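You operate a simulated robot arm through the tools that you are given. There is no shell and no other tool.

The job below is to be done with a simulated robot arm. You get a single attempt, and the scene is never put back.

## Task
Put things in order on the folding table. At the end: the clear wool wash bottle stands where the grey paper wad stood; the blue peg stands where the clear wool wash bottle stood; the grey paper wad from the folding table stands where the button pot stood; the button pot from the folding table is on the teal tab box (marked "WASH TABS"); whatever was shut is shut again. Leave all else as you found it, and nothing knocked over.

It is judged by the outcome, as a careful person would: the job done as asked, and still so three seconds after it is handed in. It fails if anything else is knocked over, pushed out of place, dropped, spilled or broken.

## Robot
A 7-joint arm with a two-finger gripper, fixed in place. Base frame: the origin is on the floor under the middle of its stand, x ahead of it, y to its left, z up; the work surface is at about z = 0.904. Units: m, rad, N and s.
With the tool pointing down near the work surface it reaches from about 0.34 to 0.72 m from the base axis. Its first joint turns from -1.152 to 1.152 rad. Payload 2.45 kg.
The TCP is the grasp point between the finger pads, 0.026 m short of the fingertips. In the tool frame z runs along the fingers and y along their closing line. The gripper opens to 0.096 m; its body begins 0.069 m behind the TCP.
Orientation is told as [roll, pitch, yaw] about the base's x, y, z axes, in that order, counted from this pose: with the fingers straight down and closing along the base's y, the tool's x points along the base's -x, its y along +y and its z along -z.

## Interface
- The arm moves only by the tool drive_tool. Its argument "targets" is a list that holds one entry, the list of rows, each a list of 6 numbers: the shift along the base's x, y, z in mm, then the turn, a rotation vector about the base's x, y, z in rad. In form: [[[tx, ty, tz, ax, ay, az], ...]]. A call has 1 to 20 rows; each row shifts and turns the commanded pose from where the row before left it. "grip" is the gripper command, from -1 (fully open) to 1 (shut), values between in proportion, set as the call begins (left out, the last holds). A row lasts 0.2 s, in which the tool goes at most 0.05 m and 0.15 rad; a call with a longer step from one row to the next is refused whole, and so is a gripper value outside its range. Where a pose cannot be reached the arm comes as near as it can. A force on the tool above 40 N (or 10 N above the force at the start of the call, whichever is more), or a blocked arm, ends the call early, and 0.2 s more pass. Each finger travels about 0.05 m/s and halts on what it meets, pressing with about 35 N; the grip force reading is that of the motor and also rises with nothing between the fingers. The clock runs only during rows and for 0.2 s after the last one: add rows that do not move to give the fingers time. It gives the time, the measured TCP pose, the force on the tool (base axes), the opening and the grip force at its end, in the units of the frame above (readings bear some noise), with the torque about the TCP (base axes, N m) and any sound that the robot's microphone picked up.
- Cameras (640 x 400 px; columns grow to the right, rows downward): "scene" is fixed at [0.152, -0.4062, 1.4065]; the picture's right is [0.81, -0.58, 0.00], its down [-0.38, -0.53, -0.75] and it looks along [0.44, 0.61, -0.66] (base axes); focal length 228 px, centre (320, 200). "wrist" rides on the gripper at [0.082, 0.003, -0.098] in the tool frame; the picture's right is [-0.04, 1.00, 0.00], its down [-0.73, -0.03, -0.68] and it looks along [-0.68, -0.03, 0.73] (tool axes); focal length 256 px, centre (320, 200). There is no depth. A picture from a camera that has moved, and an enlarged one, comes with that camera's place and axes in the base frame and with its lens. The place of the scene camera against the robot may be out by one fixed shift of up to 0.025 m in any direction.
- get_image(camera): a new picture of that camera. It takes no simulated time.
- inspect(camera, box): a new picture of the part [left, top, right, bottom] of that camera's present view, enlarged. It takes no simulated time.
- close_job(): hands the job in; it is judged then, once.

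Places have to be worked out from the pictures, the camera data and where the tool is seen. Open the gripper and draw the arm clear of the work before you hand the job in, unless the task says otherwise.

The tools are called after ">>>" by a JSON object that holds its "name" and its "arguments". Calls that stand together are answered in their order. drive_tool: Moves the arm, as the interface text tells. Its arguments: {"type":"object","properties":{"targets":{"type":"array","items":{"type":"array","items":{"type":"array","items":{"type":"number"}}}},"grip":{"type":"number"}},"required":["targets"]} The other tools are called the same way: get_image (camera) takes a picture; inspect (camera, box) takes an enlarged picture of a part of a camera's view; close_job () hands the job in.

At the start:

```text
time_s: 0.0
tool_pos: [0.3728, 0.0453, 1.2242]
ee_rot: [0.0, 0.0, -0.001]
force: [0.5, 0.4, -0.1]
moment: [-0.02, -0.01, 0.01]
gripper_width: 0.0957
grasp_force: 0.1
```

scene: 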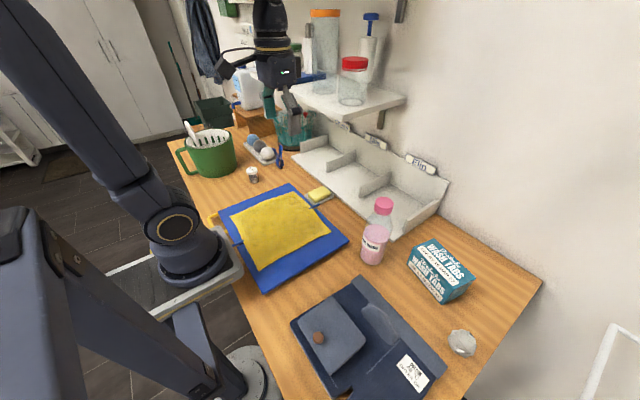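
wrist: 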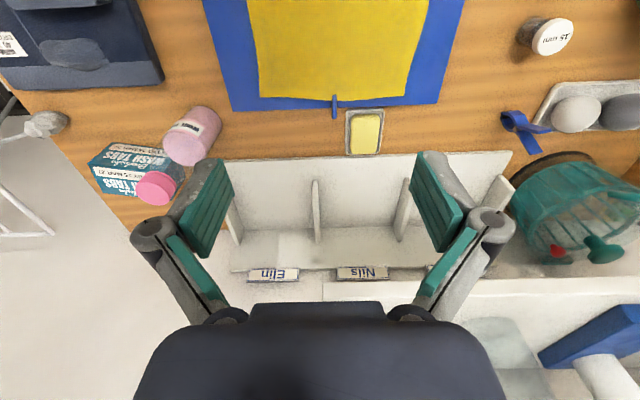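

I'll start by looking closely at the areas of the scene to identify each named object.

>>> {"name": "inspect", "arguments": {"camera": "scene", "box": [160, 80, 340, 200]}}

>>> {"name": "inspect", "arguments": {"camera": "scene", "box": [280, 180, 560, 400]}}

>>> {"name": "inspect", "arguments": {"camera": "wrist", "box": [0, 0, 320, 230]}}

>>> {"name": "inspect", "arguments": {"camera": "wrist", "box": [320, 0, 640, 230]}}

```text
3.33 times, centred on (250, 140) of scene
camera zoom: at [0.152, -0.4062, 1.4065], right [0.81, -0.58, 0.0], down [-0.38, -0.53, -0.75], along [0.44, 0.61, -0.66], focal length 759 px, centre (553, 400)
```

zoom: 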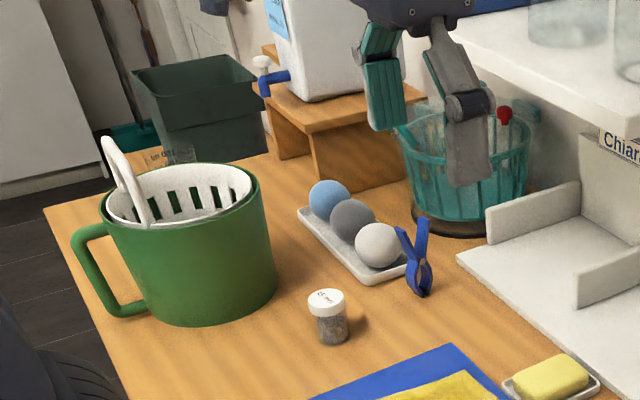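

```text
1.82 times, centred on (420, 290) of scene
camera zoom: at [0.152, -0.4062, 1.4065], right [0.81, -0.58, 0.0], down [-0.38, -0.53, -0.75], along [0.44, 0.61, -0.66], focal length 414 px, centre (138, 36)
```

zoom: 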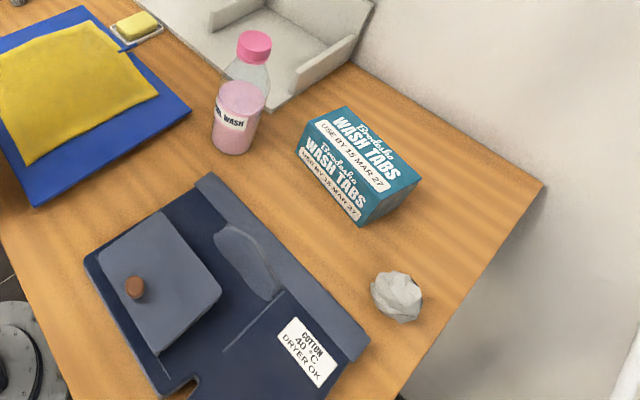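

```text
1.74 times, centred on (160, 115) of wrist
camera zoom: at [0.2915, 0.0481, 1.3207], right [0.04, 1.0, 0.0], down [0.73, -0.03, 0.68], along [0.68, -0.03, -0.73], focal length 445 px, centre (598, 348)
```

zoom: 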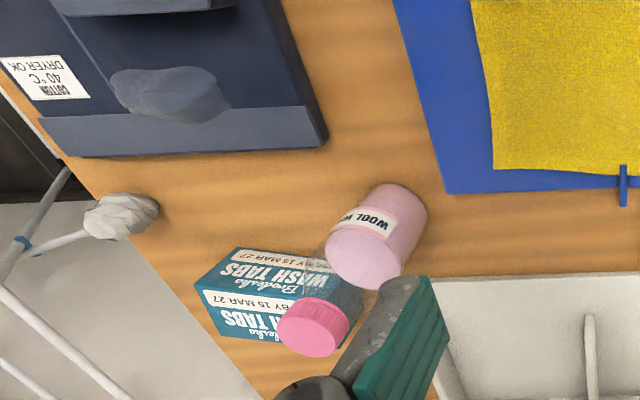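

```text
1.74 times, centred on (480, 115) of wrist
camera zoom: at [0.2915, 0.0481, 1.3207], right [0.04, 1.0, 0.0], down [0.73, -0.03, 0.68], along [0.68, -0.03, -0.73], focal length 445 px, centre (42, 348)
```

zoom: 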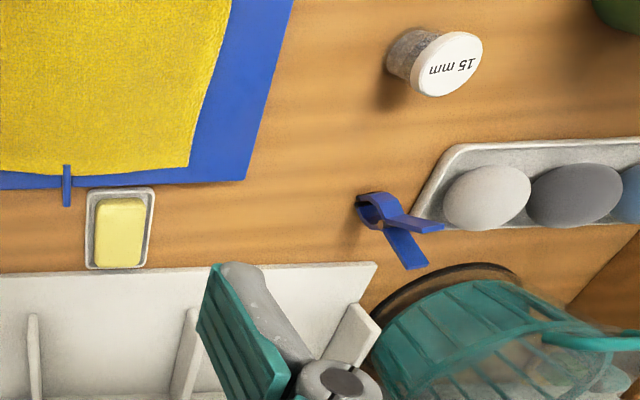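

The objects are identified: the pot with the "15 mm" lid is near (0.375, 0.33), the peg near (0.52, 0.39), the bottle near (0.49, -0.165), the wad near (0.48, -0.415), and the tab box is beside the bottle. I move above the pot area, staying back from the shelf, for a closer wrist view.

>>> {"name": "drive_tool", "arguments": {"targets": [[[0, 40, -10, 0, 0, 0], [0, 45, -15, 0, 0, 0], [0, 45, -15, 0, 0, 0], [0, 45, -15, 0, 0, 0], [0, 45, -15, 0, 0, 0], [0, 45, -15, 0, 0, 0], [0, 20, -10, 0, 0, 0], [0, 0, 0, 0, 0, 0]]], "grip": -1}}

```text
time_s: 1.8
tool_pos: [0.3733, 0.3295, 1.1274]
ee_rot: [0.0, 0.002, -0.001]
force: [-0.5, 0.4, -0.7]
moment: [-0.01, -0.01, 0.01]
gripper_width: 0.096
grasp_force: 0.1
```

The tool is above the pot area; next I take wrist and scene views.

>>> {"name": "get_image", "arguments": {"camera": "wrist"}}

>>> {"name": "get_image", "arguments": {"camera": "scene"}}

>>> {"name": "inspect", "arguments": {"camera": "wrist", "box": [200, 0, 440, 150]}}

```text
taken
camera wrist: at [0.292, 0.3318, 1.2252], right [0.04, 1.0, 0.0], down [0.73, -0.03, 0.68], along [0.68, -0.03, -0.73], focal length 256 px, centre (320, 200)
```

wrist: 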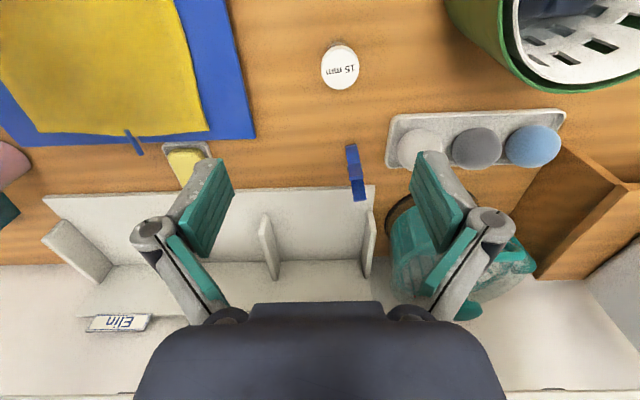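

```text
taken
```

scene: 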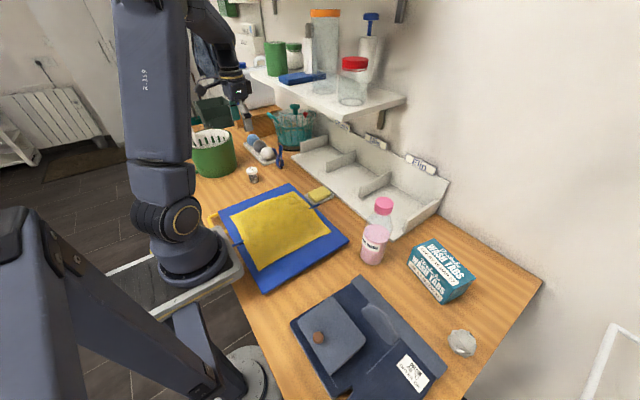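

```text
2.67 times, centred on (320, 75) of wrist
camera zoom: at [0.292, 0.3318, 1.2252], right [0.04, 1.0, 0.0], down [0.73, -0.03, 0.68], along [0.68, -0.03, -0.73], focal length 683 px, centre (320, 533)
```

zoom: 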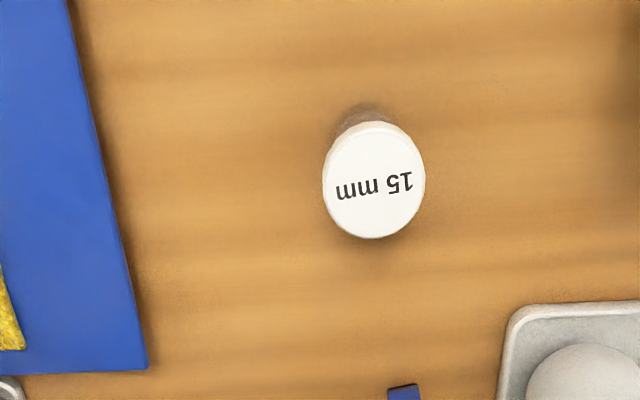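

The pot lid centre is at about (0.373, 0.349). I zoom in on the peg and on the shelf edge, which may limit clearance near the peg.

>>> {"name": "inspect", "arguments": {"camera": "wrist", "box": [300, 120, 420, 220]}}

>>> {"name": "inspect", "arguments": {"camera": "wrist", "box": [0, 260, 200, 400]}}

>>> {"name": "inspect", "arguments": {"camera": "scene", "box": [220, 60, 440, 220]}}

>>> {"name": "inspect", "arguments": {"camera": "scene", "box": [240, 130, 320, 190]}}

```text
4.00 times, centred on (360, 170) of wrist
camera zoom: at [0.292, 0.3318, 1.2252], right [0.04, 1.0, 0.0], down [0.73, -0.03, 0.68], along [0.68, -0.03, -0.73], focal length 1024 px, centre (160, 320)
```

zoom: 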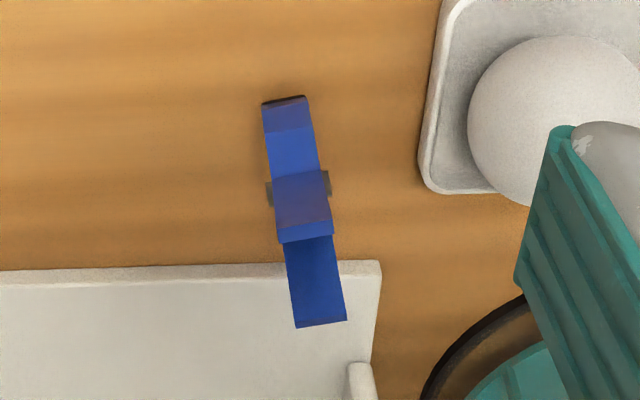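

```text
2.86 times, centred on (100, 330) of wrist
camera zoom: at [0.292, 0.3318, 1.2252], right [0.04, 1.0, 0.0], down [0.73, -0.03, 0.68], along [0.68, -0.03, -0.73], focal length 731 px, centre (949, -171)
```

zoom: 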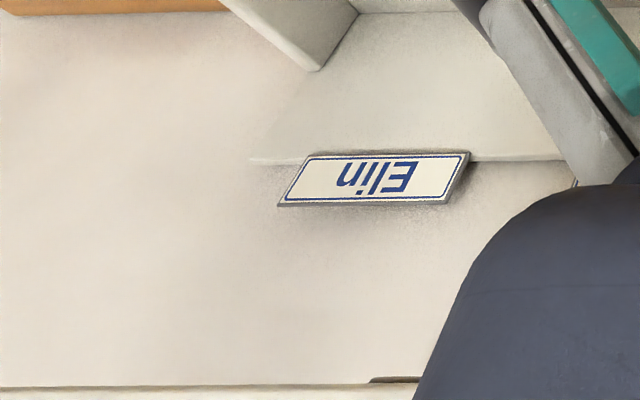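

```text
2.50 times, centred on (330, 140) of scene
camera zoom: at [0.152, -0.4062, 1.4065], right [0.81, -0.58, 0.0], down [-0.38, -0.53, -0.75], along [0.44, 0.61, -0.66], focal length 569 px, centre (295, 350)
```

zoom: 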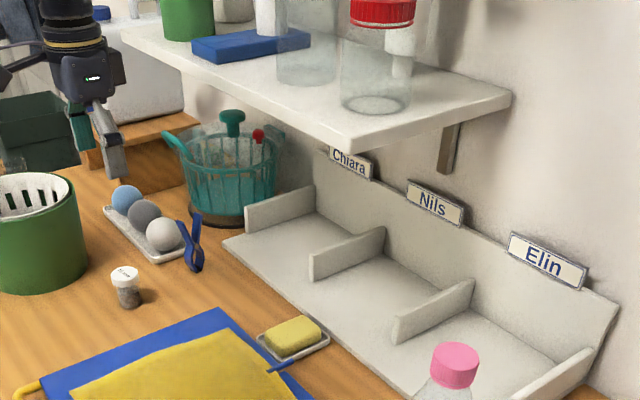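

```text
6.67 times, centred on (280, 160) of scene
camera zoom: at [0.152, -0.4062, 1.4065], right [0.81, -0.58, 0.0], down [-0.38, -0.53, -0.75], along [0.44, 0.61, -0.66], focal length 1518 px, centre (587, 467)
```

zoom: 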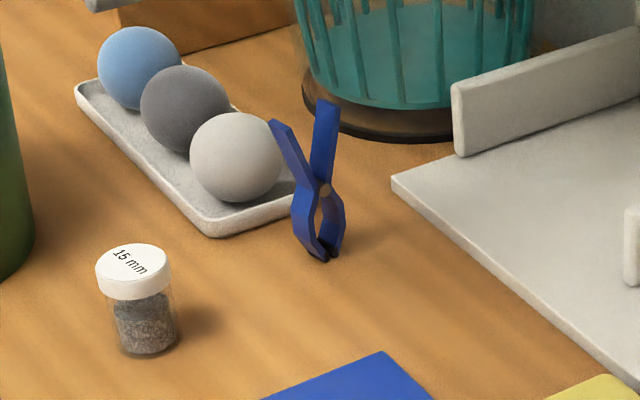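

The peg stands on its jaws near (0.495, 0.37) with its handles up. The shelf's lower front edge looks to be around x≈0.54, z≈1.18, so I must lean the hand back when I work there. For now I centre over the pot and go lower to refine its position.

>>> {"name": "drive_tool", "arguments": {"targets": [[[0, 10, -30, 0, 0, 0], [0, 9.5, -30, 0, 0, 0], [0, 0, -27, 0, 0, 0], [0, 0, 0, 0, 0, 0]]]}}

>>> {"name": "get_image", "arguments": {"camera": "wrist"}}

>>> {"name": "inspect", "arguments": {"camera": "wrist", "box": [240, 0, 400, 100]}}

>>> {"name": "inspect", "arguments": {"camera": "scene", "box": [180, 50, 320, 190]}}

```text
time_s: 2.8
tool_pos: [0.374, 0.3475, 1.0423]
ee_rot: [-0.001, 0.0, 0.0]
force: [-0.2, 1.0, 0.3]
moment: [-0.01, 0.01, 0.03]
gripper_width: 0.0961
grasp_force: 0.0
```

```text
taken
camera wrist: at [0.2926, 0.3512, 1.1395], right [0.04, 1.0, 0.0], down [0.73, -0.03, 0.68], along [0.68, -0.03, -0.73], focal length 256 px, centre (320, 200)
```

wrist: 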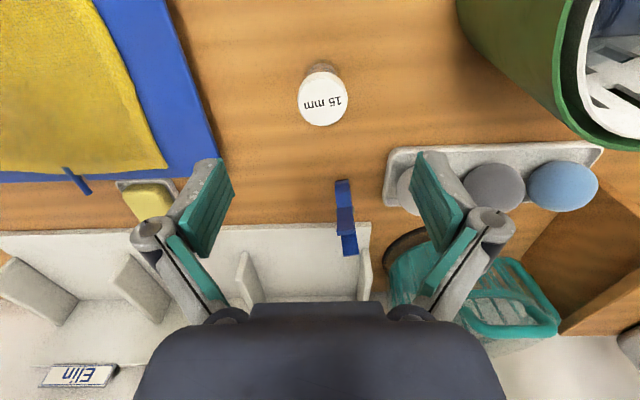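

```text
4.00 times, centred on (320, 50) of wrist
camera zoom: at [0.2926, 0.3512, 1.1395], right [0.04, 1.0, 0.0], down [0.73, -0.03, 0.68], along [0.68, -0.03, -0.73], focal length 1024 px, centre (320, 800)
```

zoom: 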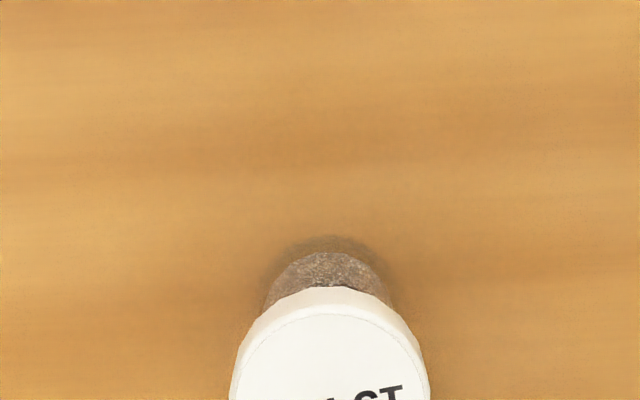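

```text
2.86 times, centred on (250, 120) of scene
camera zoom: at [0.152, -0.4062, 1.4065], right [0.81, -0.58, 0.0], down [-0.38, -0.53, -0.75], along [0.44, 0.61, -0.66], focal length 651 px, centre (520, 429)
```

zoom: 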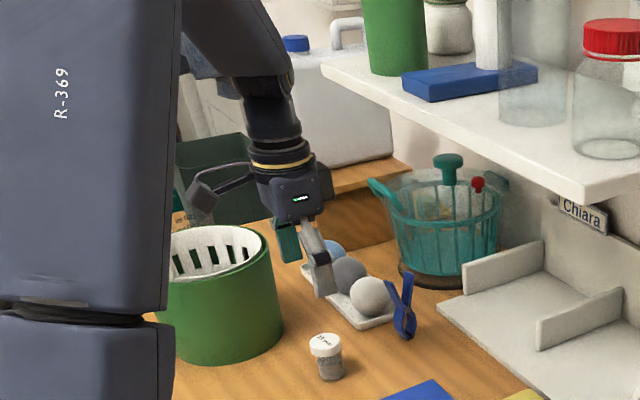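

The pot centre resolves to about (0.370, 0.350) with a height of about 0.048. I descend with open fingers to just above the table, straddling it.

>>> {"name": "drive_tool", "arguments": {"targets": [[[-2, 1, -30, 0, 0, 0], [-2, 0, -30, 0, 0, 0], [0, 0, -26, 0, 0, 0], [0, 0, -20, 0, 0, 0], [0, 0, 0, 0, 0, 0]]]}}

>>> {"name": "get_image", "arguments": {"camera": "wrist"}}

>>> {"name": "inspect", "arguments": {"camera": "scene", "box": [180, 90, 320, 200]}}

```text
time_s: 4.0
tool_pos: [0.3677, 0.35, 0.9358]
ee_rot: [0.001, 0.0, 0.001]
force: [-0.2, -0.6, 0.8]
moment: [-0.03, -0.01, 0.03]
gripper_width: 0.096
grasp_force: 0.1
```

```text
taken
camera wrist: at [0.2874, 0.3537, 1.0326], right [0.04, 1.0, 0.0], down [0.73, -0.03, 0.68], along [0.68, -0.03, -0.73], focal length 256 px, centre (320, 200)
```

wrist: 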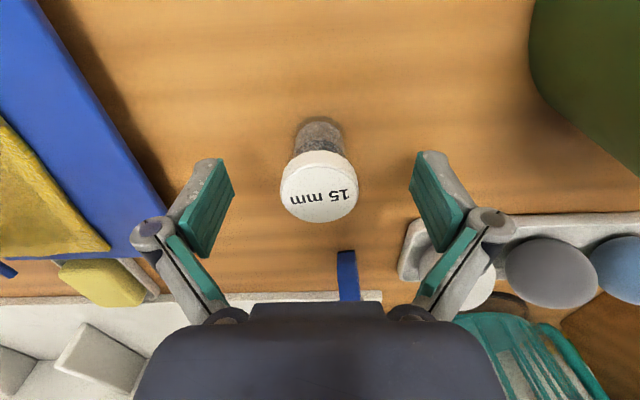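

```text
3.64 times, centred on (250, 145) of scene
camera zoom: at [0.152, -0.4062, 1.4065], right [0.81, -0.58, 0.0], down [-0.38, -0.53, -0.75], along [0.44, 0.61, -0.66], focal length 828 px, centre (574, 400)
```

zoom: 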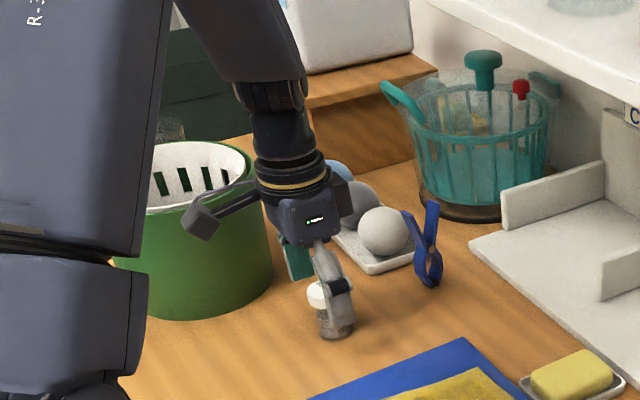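

The parallax between views suggests the table and pot sit about 20 mm lower than the nominal 0.904. The lid top triangulates to about z=0.93, so I descend in small steps and watch the force reading.

>>> {"name": "drive_tool", "arguments": {"targets": [[[1, 0, -3, 0, 0, 0], [1, 0, -3, 0, 0, 0], [1, 0, -2, 0, 0, 0], [0, 0, 0, 0, 0, 0]]]}}

>>> {"name": "get_image", "arguments": {"camera": "wrist"}}

>>> {"name": "inspect", "arguments": {"camera": "scene", "box": [220, 140, 290, 190]}}

```text
time_s: 5.0
tool_pos: [0.3707, 0.3504, 0.9259]
ee_rot: [0.0, 0.0, -0.002]
force: [0.9, 0.5, 0.0]
moment: [0.03, 0.0, 0.0]
gripper_width: 0.0961
grasp_force: 0.1
```

```text
taken
camera wrist: at [0.2903, 0.3538, 1.0243], right [0.04, 1.0, 0.0], down [0.73, -0.03, 0.68], along [0.68, -0.03, -0.73], focal length 256 px, centre (320, 200)
```

wrist: 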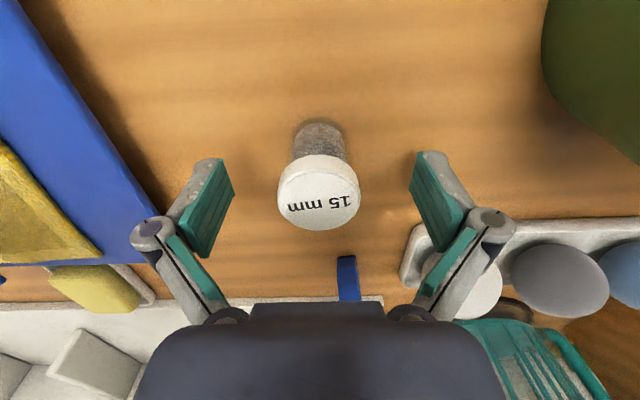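

```text
8.00 times, centred on (255, 165) of scene
camera zoom: at [0.152, -0.4062, 1.4065], right [0.81, -0.58, 0.0], down [-0.38, -0.53, -0.75], along [0.44, 0.61, -0.66], focal length 1822 px, centre (840, 480)
```

zoom: 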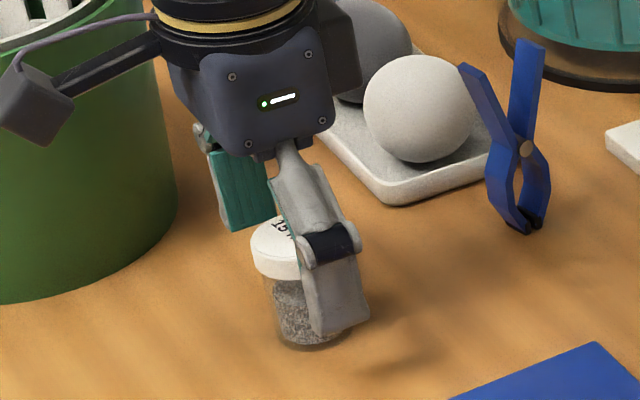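

No contact at TCP z=0.926, and the scene view shows the tips still well above the table, so the table really is lower, at about 0.88. The pot is about 5 mm further ahead in x, so I correct that, go down 9 mm more and then close.

>>> {"name": "drive_tool", "arguments": {"targets": [[[3, 0, -4, 0, 0, 0], [2, 0, -4, 0, 0, 0], [0, 0, -2, 0, 0, 0], [0, 0, 0, 0, 0, 0]]]}}

>>> {"name": "drive_tool", "arguments": {"targets": [[[0, 0, 0, 0, 0, 0], [0, 0, 0, 0, 0, 0], [0, 0, 0, 0, 0, 0], [0, 0, 0, 0, 0, 0], [0, 0, 0, 0, 0, 0], [0, 0, 0, 0, 0, 0], [0, 0, 0, 0, 0, 0]]], "grip": 0.4}}

>>> {"name": "get_image", "arguments": {"camera": "wrist"}}

```text
time_s: 6.0
tool_pos: [0.3761, 0.3516, 0.9172]
ee_rot: [-0.002, -0.001, -0.001]
force: [-0.4, 0.4, -0.4]
moment: [0.01, 0.03, -0.01]
gripper_width: 0.096
grasp_force: 0.1
```

```text
time_s: 7.6
tool_pos: [0.3769, 0.3508, 0.9163]
ee_rot: [0.0, 0.0, 0.0]
force: [-0.4, -0.6, 3.5]
moment: [-0.02, 0.01, 0.0]
gripper_width: 0.0375
grasp_force: 35.2
```

```text
taken
camera wrist: at [0.2958, 0.3539, 1.0148], right [0.04, 1.0, 0.0], down [0.73, -0.03, 0.68], along [0.68, -0.03, -0.73], focal length 256 px, centre (320, 200)
```

wrist: 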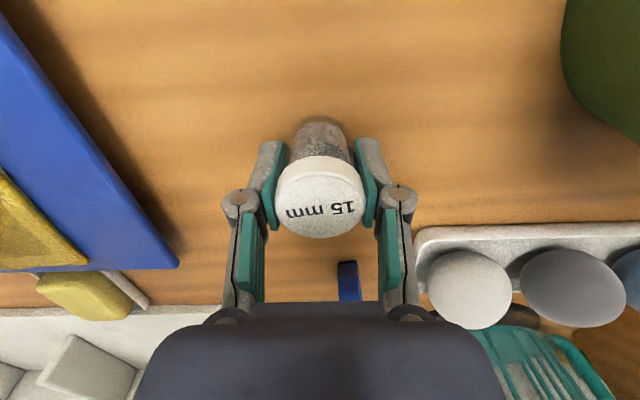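

The pot is gripped firmly (opening 0.0375, 35 N), and its original spot is about (0.376, 0.351). I lift straight up and check that it comes along.

>>> {"name": "drive_tool", "arguments": {"targets": [[[0, 0, 10, 0, 0, 0], [0, 0, 20, 0, 0, 0], [0, 0, 40, 0, 0, 0], [0, 0, 40, 0, 0, 0], [0, 0, 40, 0, 0, 0], [0, 0, 40, 0, 0, 0], [0, 0, 40, 0, 0, 0], [0, 0, 0, 0, 0, 0]]]}}

>>> {"name": "get_image", "arguments": {"camera": "wrist"}}

>>> {"name": "get_image", "arguments": {"camera": "scene"}}

```text
time_s: 9.4
tool_pos: [0.377, 0.3501, 1.1473]
ee_rot: [0.0, -0.002, -0.001]
force: [-0.1, 0.0, 0.0]
moment: [-0.02, -0.01, 0.02]
gripper_width: 0.0375
grasp_force: 34.9
```

```text
taken
camera wrist: at [0.296, 0.354, 1.2463], right [0.04, 1.0, 0.0], down [0.73, -0.03, 0.68], along [0.68, -0.03, -0.73], focal length 256 px, centre (320, 200)
```

wrist: 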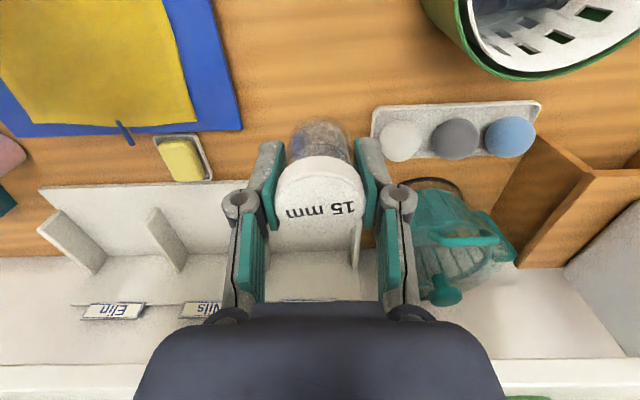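

```text
taken
```

scene: 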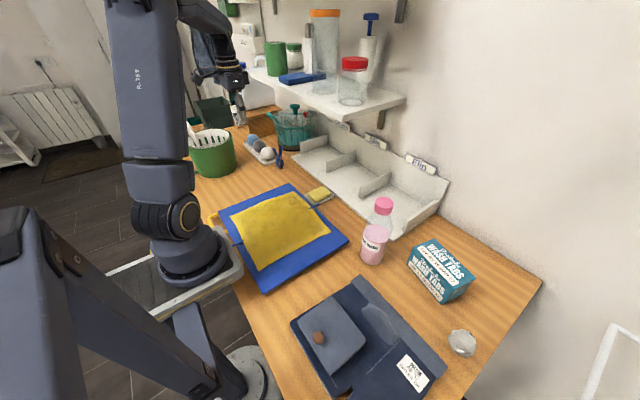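

The pot is held and lifted cleanly. I carry it over to the right side at the same height, staying at x≈0.377, to look at the box, bottle and wad.

>>> {"name": "drive_tool", "arguments": {"targets": [[[0, -30, 0, 0, 0, 0], [0, -40, 0, 0, 0, 0], [0, -45, 0, 0, 0, 0], [0, -45, 0, 0, 0, 0], [0, -45, 0, 0, 0, 0], [0, -45, 0, 0, 0, 0], [0, -45, 0, 0, 0, 0], [0, -45, 0, 0, 0, 0], [0, -45, 0, 0, 0, 0], [0, -45, 0, 0, 0, 0], [0, -45, 0, 0, 0, 0], [0, -45, 0, 0, 0, 0], [0, -40, 0, 0, 0, 0], [0, -20, 0, 0, 0, 0], [0, 0, 0, 0, 0, 0]]]}}

>>> {"name": "get_image", "arguments": {"camera": "wrist"}}

>>> {"name": "get_image", "arguments": {"camera": "scene"}}

```text
time_s: 12.6
tool_pos: [0.3781, -0.2286, 1.1455]
ee_rot: [0.002, 0.0, 0.0]
force: [-0.3, 0.2, 0.6]
moment: [-0.01, -0.02, 0.04]
gripper_width: 0.0375
grasp_force: 35.5
```

```text
taken
camera wrist: at [0.2965, -0.2254, 1.2436], right [0.04, 1.0, 0.0], down [0.73, -0.03, 0.68], along [0.68, -0.03, -0.73], focal length 256 px, centre (320, 200)
```

wrist: 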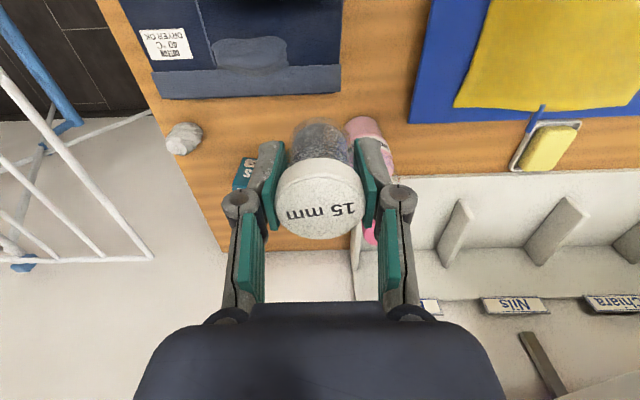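

```text
taken
```

scene: 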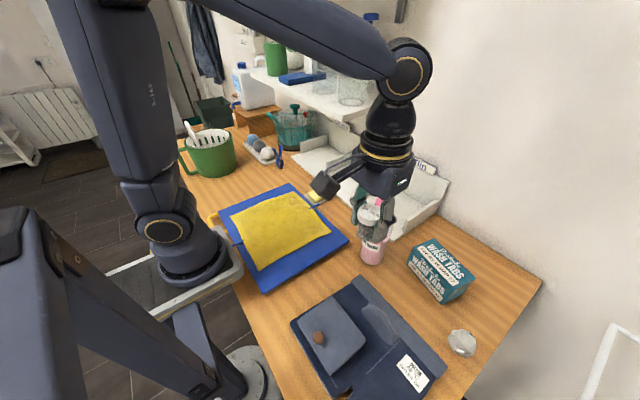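

The gripper hides the box from here. I move a little further right, to y≈-0.37, so the box and bottle appear beside the gripper.

>>> {"name": "drive_tool", "arguments": {"targets": [[[0, -35, 0, 0, 0, 0], [0, -45, 0, 0, 0, 0], [0, -45, 0, 0, 0, 0], [0, -20, 0, 0, 0, 0], [0, 0, 0, 0, 0, 0]]]}}

>>> {"name": "get_image", "arguments": {"camera": "wrist"}}

>>> {"name": "inspect", "arguments": {"camera": "wrist", "box": [380, 80, 620, 250]}}

>>> {"name": "inspect", "arguments": {"camera": "wrist", "box": [200, 80, 400, 220]}}

```text
time_s: 13.8
tool_pos: [0.3788, -0.3742, 1.1452]
ee_rot: [0.001, 0.001, 0.0]
force: [0.1, -0.6, 0.0]
moment: [-0.01, 0.0, 0.02]
gripper_width: 0.0373
grasp_force: 35.1
```

```text
taken
camera wrist: at [0.2968, -0.3715, 1.2427], right [0.04, 1.0, 0.0], down [0.73, -0.03, 0.68], along [0.68, -0.03, -0.73], focal length 256 px, centre (320, 200)
```

wrist: 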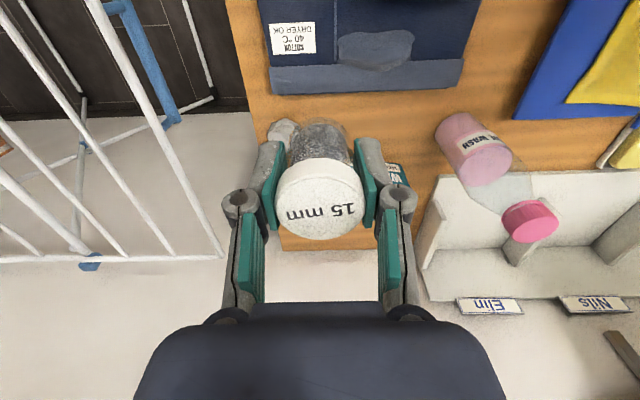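

```text
2.35 times, centred on (500, 165) of wrist
camera zoom: at [0.2968, -0.3715, 1.2427], right [0.04, 1.0, 0.0], down [0.73, -0.03, 0.68], along [0.68, -0.03, -0.73], focal length 602 px, centre (-104, 282)
```

zoom: 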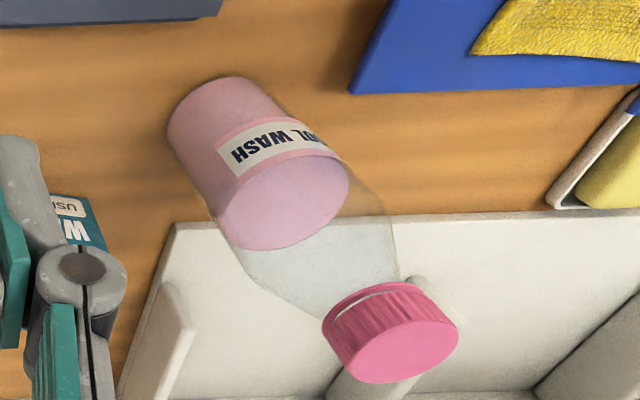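

```text
2.86 times, centred on (300, 150) of wrist
camera zoom: at [0.2968, -0.3715, 1.2427], right [0.04, 1.0, 0.0], down [0.73, -0.03, 0.68], along [0.68, -0.03, -0.73], focal length 731 px, centre (377, 343)
```

zoom: 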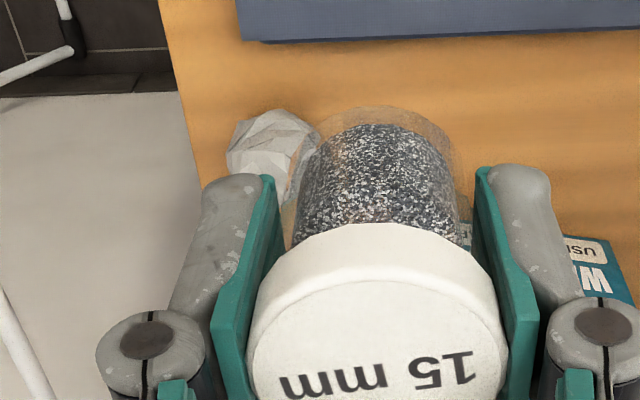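

The box is still hidden behind the right finger. I go back to y≈-0.03 so the box and bottle appear at left, clear of the fingers.

>>> {"name": "drive_tool", "arguments": {"targets": [[[0, 35, 0, 0, 0, 0], [0, 45, 0, 0, 0, 0], [0, 45, 0, 0, 0, 0], [0, 45, 0, 0, 0, 0], [0, 45, 0, 0, 0, 0], [0, 45, 0, 0, 0, 0], [0, 45, 0, 0, 0, 0], [0, 40, 0, 0, 0, 0], [0, 0, 0, 0, 0, 0]]]}}

>>> {"name": "get_image", "arguments": {"camera": "wrist"}}

>>> {"name": "inspect", "arguments": {"camera": "wrist", "box": [40, 80, 280, 230]}}

>>> {"name": "inspect", "arguments": {"camera": "scene", "box": [340, 180, 500, 320]}}

```text
time_s: 15.8
tool_pos: [0.3779, -0.028, 1.146]
ee_rot: [0.0, 0.0, -0.001]
force: [-0.3, -0.4, -0.3]
moment: [-0.01, 0.06, -0.01]
gripper_width: 0.0375
grasp_force: 35.1
```

```text
taken
camera wrist: at [0.2974, -0.0246, 1.2446], right [0.04, 1.0, 0.0], down [0.73, -0.03, 0.68], along [0.68, -0.03, -0.73], focal length 256 px, centre (320, 200)
```

wrist: 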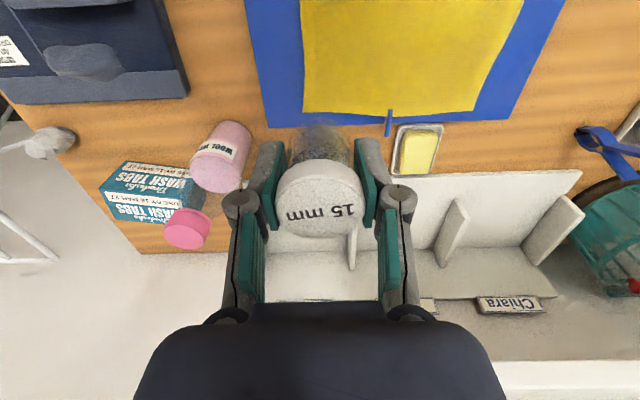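

```text
2.67 times, centred on (160, 155) of wrist
camera zoom: at [0.2974, -0.0246, 1.2446], right [0.04, 1.0, 0.0], down [0.73, -0.03, 0.68], along [0.68, -0.03, -0.73], focal length 683 px, centre (747, 320)
```

zoom: 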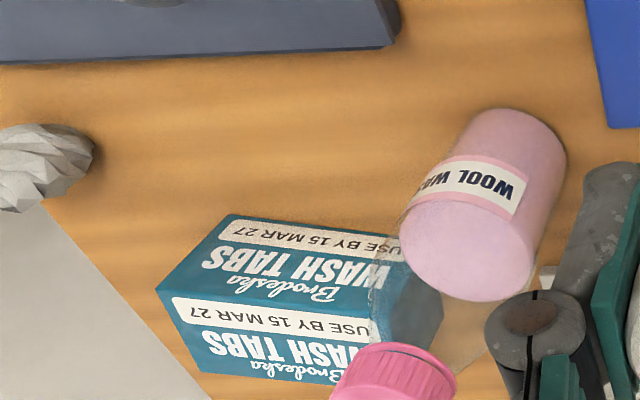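

```text
2.86 times, centred on (420, 250) of scene
camera zoom: at [0.152, -0.4062, 1.4065], right [0.81, -0.58, 0.0], down [-0.38, -0.53, -0.75], along [0.44, 0.61, -0.66], focal length 651 px, centre (34, 57)
```

zoom: 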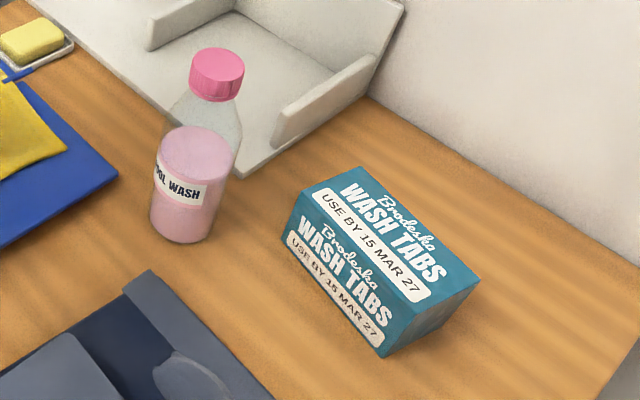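

Triangulating gives these positions:
- Box: front-right corner ≈(0.530, -0.363), top z≈0.957, centre ≈(0.576, -0.311), yawed about 0.19 rad.
- Bottle: ≈(0.488, -0.168), top z≈1.08.
- Table: z≈0.885.

I go back to y≈-0.31 and then forward towards the box, staying high.

>>> {"name": "drive_tool", "arguments": {"targets": [[[0, -35, 0, 0, 0, 0], [0, -45, 0, 0, 0, 0], [0, -45, 0, 0, 0, 0], [0, -45, 0, 0, 0, 0], [0, -45, 0, 0, 0, 0], [0, -45, 0, 0, 0, 0], [0, -23, 0, 0, 0, 0], [0, 0, 0, 0, 0, 0]]]}}

>>> {"name": "get_image", "arguments": {"camera": "wrist"}}

```text
time_s: 17.6
tool_pos: [0.3786, -0.3142, 1.1466]
ee_rot: [0.001, 0.0, 0.001]
force: [1.2, 0.1, -0.1]
moment: [0.02, -0.02, -0.06]
gripper_width: 0.0375
grasp_force: 34.5
```

```text
taken
camera wrist: at [0.2969, -0.3114, 1.2451], right [0.04, 1.0, 0.0], down [0.73, -0.03, 0.68], along [0.68, -0.03, -0.73], focal length 256 px, centre (320, 200)
```

wrist: 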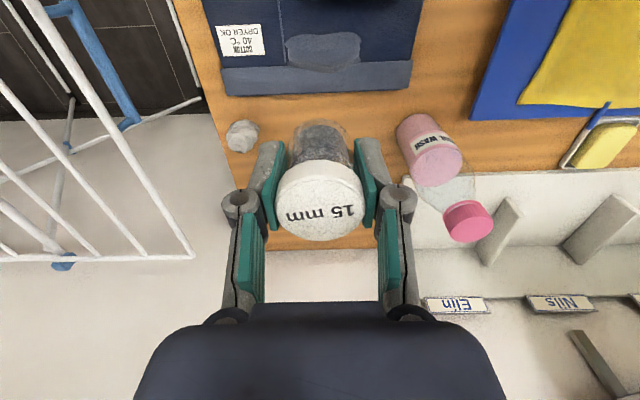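

The wad is at about (0.482, -0.434). I move forward towards the box, keeping the same height, and look again.

>>> {"name": "drive_tool", "arguments": {"targets": [[[35, 0, 0, 0, 0, 0], [45, 0, 0, 0, 0, 0], [45, 0, 0, 0, 0, 0], [45, 1, 0, 0, 0, 0], [26, 2, 0, 0, 0, 0], [0, 0, 0, 0, 0, 0]]]}}

>>> {"name": "get_image", "arguments": {"camera": "wrist"}}

>>> {"name": "get_image", "arguments": {"camera": "scene"}}

```text
time_s: 19.0
tool_pos: [0.5742, -0.3106, 1.1477]
ee_rot: [0.0, 0.001, 0.0]
force: [-0.3, -0.1, -1.1]
moment: [-0.04, 0.01, 0.03]
gripper_width: 0.0375
grasp_force: 34.9
```

```text
taken
camera wrist: at [0.4924, -0.3077, 1.2452], right [0.04, 1.0, 0.0], down [0.73, -0.03, 0.68], along [0.68, -0.03, -0.73], focal length 256 px, centre (320, 200)
```

wrist: 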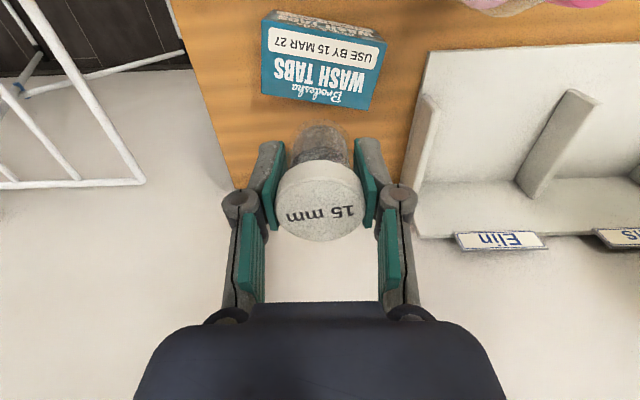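

```text
taken
```

scene: 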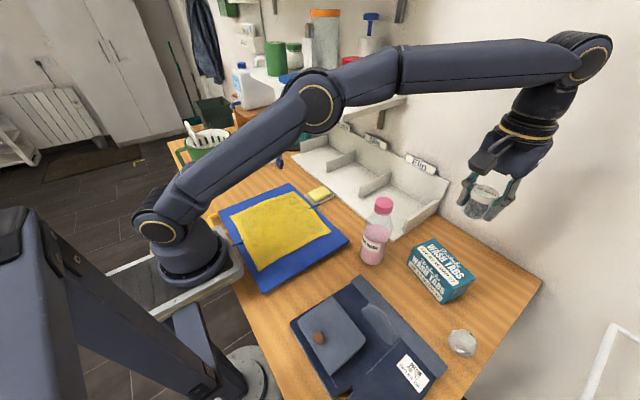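

The whole box top is visible now, so I zoom in for accurate corners.

>>> {"name": "inspect", "arguments": {"camera": "wrist", "box": [240, 0, 400, 120]}}

```text
3.33 times, centred on (320, 60) of wrist
camera zoom: at [0.4924, -0.3077, 1.2452], right [0.04, 1.0, 0.0], down [0.73, -0.03, 0.68], along [0.68, -0.03, -0.73], focal length 853 px, centre (320, 667)
```

zoom: 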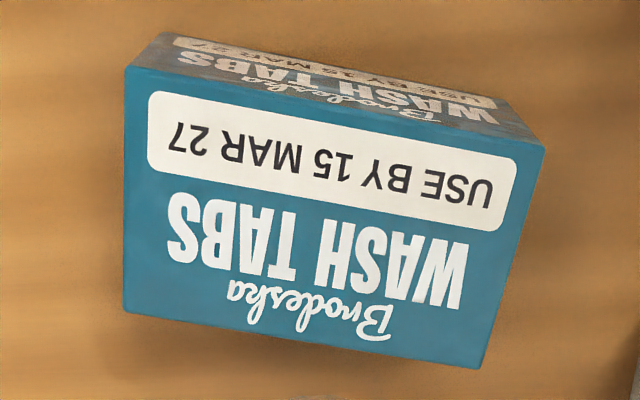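

The box top centre comes out at (0.5755, -0.311), right under the TCP. The expected contact TCP height is about 0.988, so I descend to about 1.005 first.

>>> {"name": "drive_tool", "arguments": {"targets": [[[1, 0, -40, 0, 0, 0], [0, 0, -40, 0, 0, 0], [0, 0, -40, 0, 0, 0], [0, 0, -22, 0, 0, 0], [0, 0, 0, 0, 0, 0]]]}}

>>> {"name": "inspect", "arguments": {"camera": "scene", "box": [370, 170, 510, 320]}}

>>> {"name": "get_image", "arguments": {"camera": "wrist"}}

```text
time_s: 20.2
tool_pos: [0.5737, -0.3065, 1.0033]
ee_rot: [-0.001, 0.001, 0.001]
force: [-0.4, 0.0, 0.0]
moment: [0.0, 0.02, 0.02]
gripper_width: 0.0377
grasp_force: 34.6
```

```text
2.67 times, centred on (440, 245) of scene
camera zoom: at [0.152, -0.4062, 1.4065], right [0.81, -0.58, 0.0], down [-0.38, -0.53, -0.75], along [0.44, 0.61, -0.66], focal length 607 px, centre (0, 80)
```

zoom: 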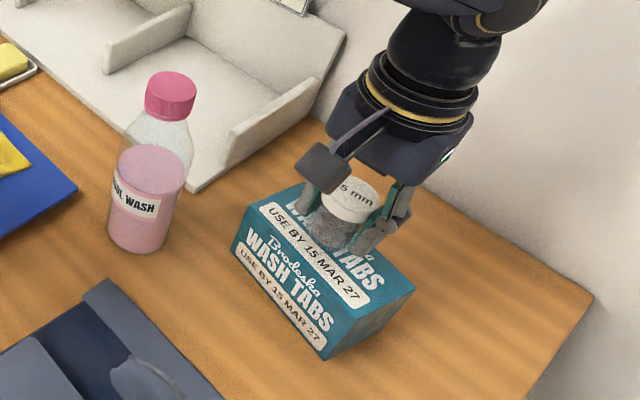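

```text
taken
camera wrist: at [0.4914, -0.3041, 1.1017], right [0.04, 1.0, 0.0], down [0.73, -0.03, 0.68], along [0.68, -0.03, -0.73], focal length 256 px, centre (320, 200)
```

wrist: 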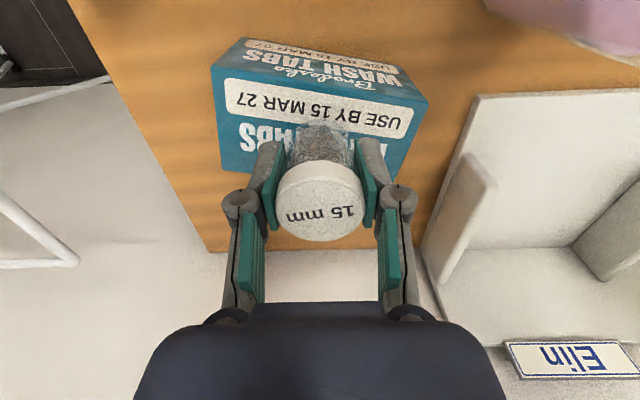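

The tool drifted about 4 mm in +y. I correct that and lower in small steps towards contact.

>>> {"name": "drive_tool", "arguments": {"targets": [[[1, -2, -4, 0, 0, 0], [1, -2, -4, 0, 0, 0], [0, 0, -2, 0, 0, 0], [0, 0, 0, 0, 0, 0]]]}}

>>> {"name": "inspect", "arguments": {"camera": "scene", "box": [410, 210, 490, 300]}}

>>> {"name": "inspect", "arguments": {"camera": "wrist", "box": [200, 20, 440, 250]}}

```text
time_s: 21.2
tool_pos: [0.5758, -0.3128, 0.9953]
ee_rot: [0.001, 0.0, 0.0]
force: [0.5, -0.5, -0.7]
moment: [0.02, -0.01, 0.02]
gripper_width: 0.0377
grasp_force: 35.4
```

```text
4.44 times, centred on (450, 255) of scene
camera zoom: at [0.152, -0.4062, 1.4065], right [0.81, -0.58, 0.0], down [-0.38, -0.53, -0.75], along [0.44, 0.61, -0.66], focal length 1012 px, centre (-258, -44)
```

zoom: 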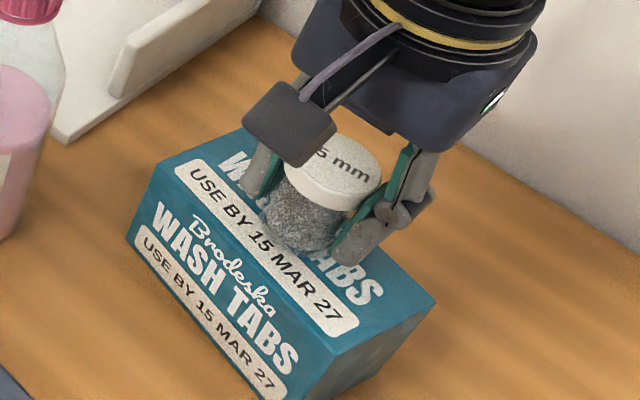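

```text
1.74 times, centred on (320, 135) of wrist
camera zoom: at [0.494, -0.3096, 1.0923], right [0.04, 1.0, 0.0], down [0.73, -0.03, 0.68], along [0.68, -0.03, -0.73], focal length 445 px, centre (320, 313)
```

zoom: 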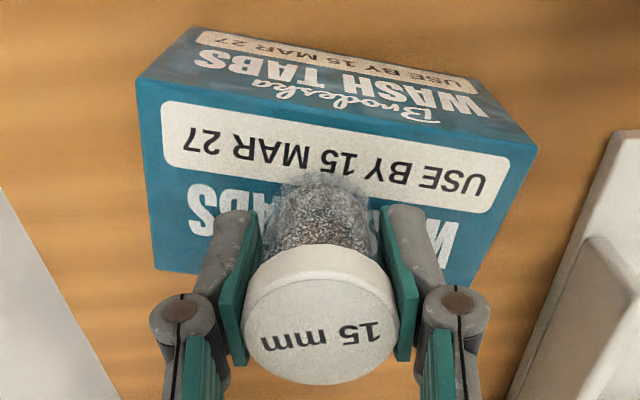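

There is no contact yet at z≈0.994. I lower 2 mm at a time and watch for contact force.

>>> {"name": "drive_tool", "arguments": {"targets": [[[0, 0, -2, 0, 0, 0], [0, 0, -2, 0, 0, 0], [0, 0, 0, 0, 0, 0]]]}}

>>> {"name": "inspect", "arguments": {"camera": "scene", "box": [420, 220, 480, 290]}}

```text
time_s: 22.0
tool_pos: [0.5773, -0.3132, 0.992]
ee_rot: [0.0, 0.0, 0.002]
force: [-2.0, 1.2, 4.6]
moment: [0.03, 0.0, 0.02]
gripper_width: 0.0376
grasp_force: 34.9
```

```text
5.71 times, centred on (450, 255) of scene
camera zoom: at [0.1519, -0.4061, 1.4065], right [0.81, -0.58, 0.0], down [-0.38, -0.53, -0.75], along [0.44, 0.61, -0.66], focal length 1301 px, centre (-423, -114)
```

zoom: 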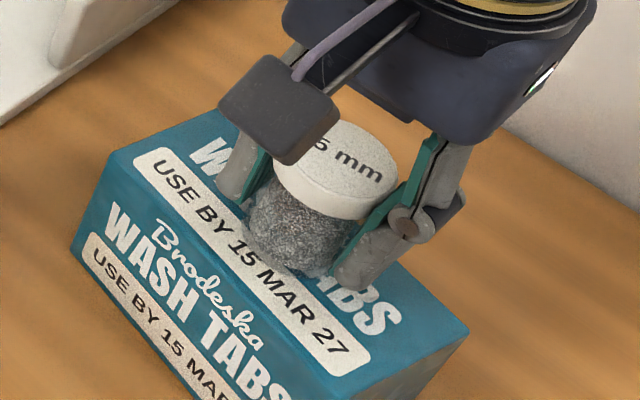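

A z force of 4.6 N suggests contact is starting. I go 1 mm more to confirm.

>>> {"name": "drive_tool", "arguments": {"targets": [[[0, 0, -1, 0, 0, 0], [0, 0, 0, 0, 0, 0]]]}}

```text
time_s: 22.6
tool_pos: [0.5759, -0.312, 0.9913]
ee_rot: [-0.002, -0.001, 0.0]
force: [-0.8, 2.3, 14.2]
moment: [0.03, 0.08, -0.03]
gripper_width: 0.0374
grasp_force: 35.0
```

Contact is confirmed at 14 N, so the pot rests on the box. I relieve the pressure slightly and open the fingers.

>>> {"name": "drive_tool", "arguments": {"targets": [[[0, 0, 0.8, 0, 0, 0], [0, 0, 0, 0, 0, 0]]]}}

>>> {"name": "drive_tool", "arguments": {"targets": [[[0, 0, 0, 0, 0, 0], [0, 0, 0, 0, 0, 0], [0, 0, 0, 0, 0, 0], [0, 0, 0, 0, 0, 0]]], "grip": -0.6}}

>>> {"name": "get_image", "arguments": {"camera": "wrist"}}

>>> {"name": "inspect", "arguments": {"camera": "scene", "box": [410, 210, 490, 300]}}

```text
time_s: 23.2
tool_pos: [0.577, -0.3139, 0.9907]
ee_rot: [0.0, -0.002, 0.001]
force: [3.0, 1.5, 11.0]
moment: [0.05, -0.08, 0.0]
gripper_width: 0.0377
grasp_force: 35.6
```

```text
time_s: 24.2
tool_pos: [0.575, -0.3146, 0.9905]
ee_rot: [0.001, 0.001, 0.001]
force: [0.0, -0.9, -0.4]
moment: [-0.03, -0.01, 0.01]
gripper_width: 0.077
grasp_force: 0.1
```

```text
taken
camera wrist: at [0.494, -0.3105, 1.0887], right [0.04, 1.0, 0.0], down [0.73, -0.03, 0.68], along [0.68, -0.03, -0.73], focal length 256 px, centre (320, 200)
```

wrist: 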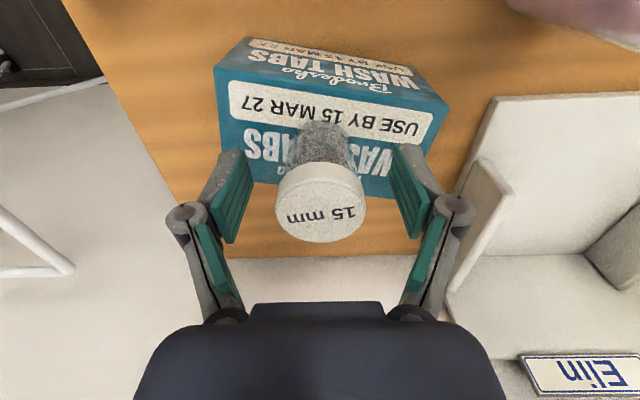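

```text
4.44 times, centred on (450, 255) of scene
camera zoom: at [0.152, -0.4062, 1.4065], right [0.81, -0.58, 0.0], down [-0.38, -0.53, -0.75], along [0.44, 0.61, -0.66], focal length 1012 px, centre (-258, -44)
```

zoom: 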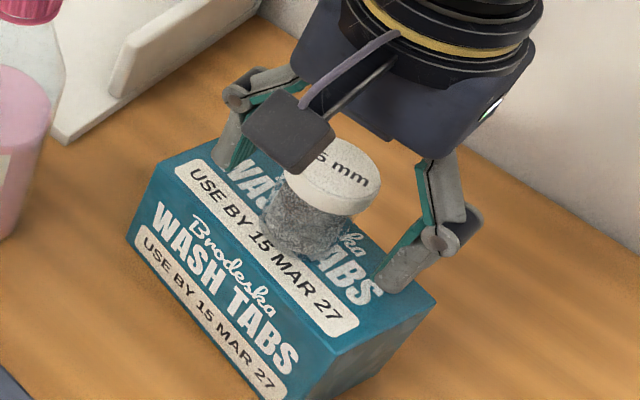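

The pot stands on the box and the fingers are clear. I raise straight up, then look at the wad.

>>> {"name": "drive_tool", "arguments": {"targets": [[[0, 0, 10, 0, 0, 0], [0, 0, 25, 0, 0, 0], [0, 0, 40, 0, 0, 0], [0, 0, 45, 0, 0, 0], [-20, 0, 20, 0, 0, 0], [-45, -15, 0, 0, 0, 0], [-45, -20, 0, 0, 0, 0], [-45, -20, 0, 0, 0, 0], [-20, -20, 0, 0, 0, 0], [0, 0, 0, 0, 0, 0]]]}}

>>> {"name": "get_image", "arguments": {"camera": "wrist"}}

>>> {"name": "get_image", "arguments": {"camera": "scene"}}

```text
time_s: 26.4
tool_pos: [0.4015, -0.3882, 1.1312]
ee_rot: [0.001, 0.0, 0.001]
force: [-0.2, 0.1, 0.1]
moment: [-0.03, 0.0, 0.04]
gripper_width: 0.0767
grasp_force: 0.1
```

```text
taken
camera wrist: at [0.3208, -0.385, 1.2286], right [0.04, 1.0, 0.0], down [0.73, -0.03, 0.68], along [0.68, -0.03, -0.73], focal length 256 px, centre (320, 200)
```

wrist: 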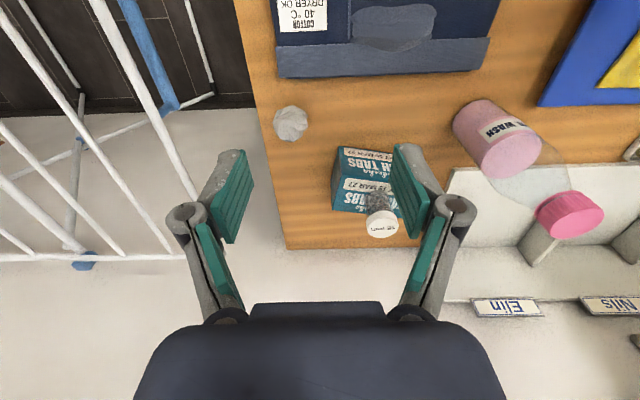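

```text
taken
```

scene: 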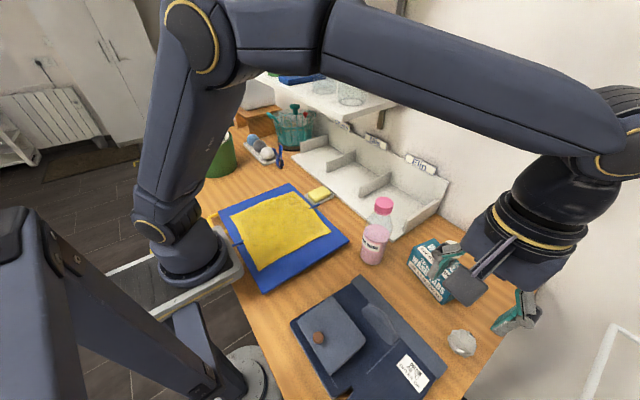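

I zoom in on the wad for its exact position and size.

>>> {"name": "inspect", "arguments": {"camera": "wrist", "box": [230, 80, 350, 170]}}

>>> {"name": "inspect", "arguments": {"camera": "scene", "box": [430, 310, 500, 370]}}

```text
4.44 times, centred on (290, 125) of wrist
camera zoom: at [0.3208, -0.385, 1.2286], right [0.04, 1.0, 0.0], down [0.73, -0.03, 0.68], along [0.68, -0.03, -0.73], focal length 1138 px, centre (453, 533)
```

zoom: 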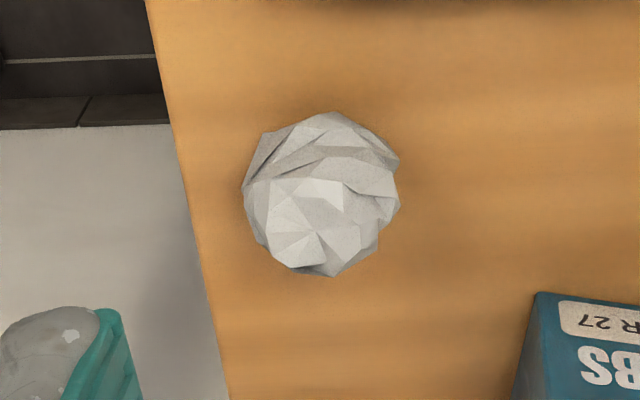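

```text
6.67 times, centred on (465, 340) of scene
camera zoom: at [0.152, -0.4062, 1.4065], right [0.81, -0.59, 0.0], down [-0.38, -0.53, -0.75], along [0.44, 0.61, -0.66], focal length 1518 px, centre (-647, -733)
```

zoom: 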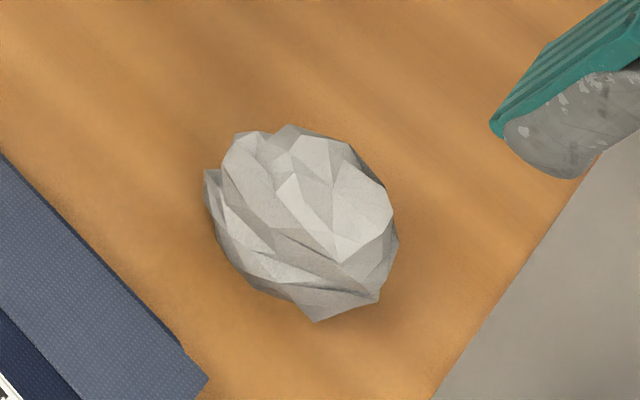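

The wad is centred at about (0.480, -0.432), about 48 mm wide, and the table edge is at y≈-0.478. The rack's nearest bar is at y≈-0.6, so the fingers fit. I open fully and move above it.

>>> {"name": "drive_tool", "arguments": {"targets": [[[30, -16, -20, 0, 0, 0], [30, -16, -25, 0, 0, 0], [18, -12, -30, 0, 0, 0], [0, 0, -15, 0, 0, 0], [0, 0, 0, 0, 0, 0]]], "grip": -1}}

>>> {"name": "get_image", "arguments": {"camera": "wrist"}}

>>> {"name": "get_image", "arguments": {"camera": "scene"}}

```text
time_s: 27.6
tool_pos: [0.4782, -0.4322, 1.0412]
ee_rot: [-0.001, 0.001, -0.001]
force: [0.2, -0.2, -0.1]
moment: [0.01, 0.0, -0.02]
gripper_width: 0.0959
grasp_force: 0.1
```

```text
taken
camera wrist: at [0.3971, -0.4292, 1.1386], right [0.04, 1.0, 0.0], down [0.73, -0.03, 0.68], along [0.68, -0.03, -0.73], focal length 256 px, centre (320, 200)
```

wrist: 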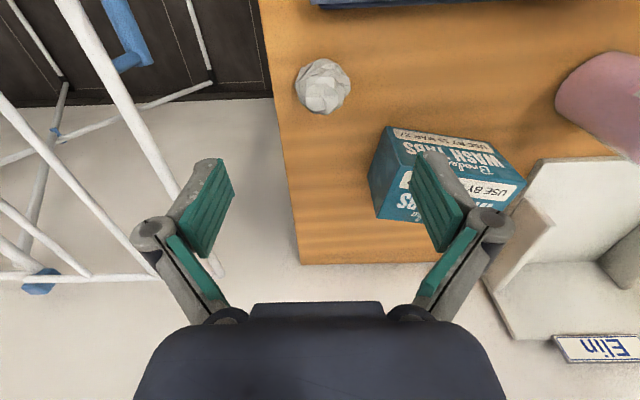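

```text
taken
```

scene: 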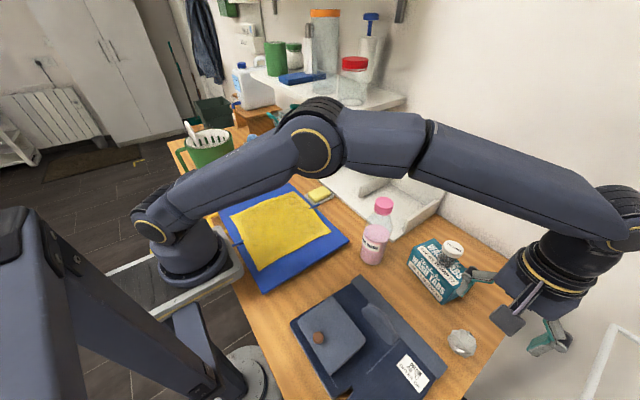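

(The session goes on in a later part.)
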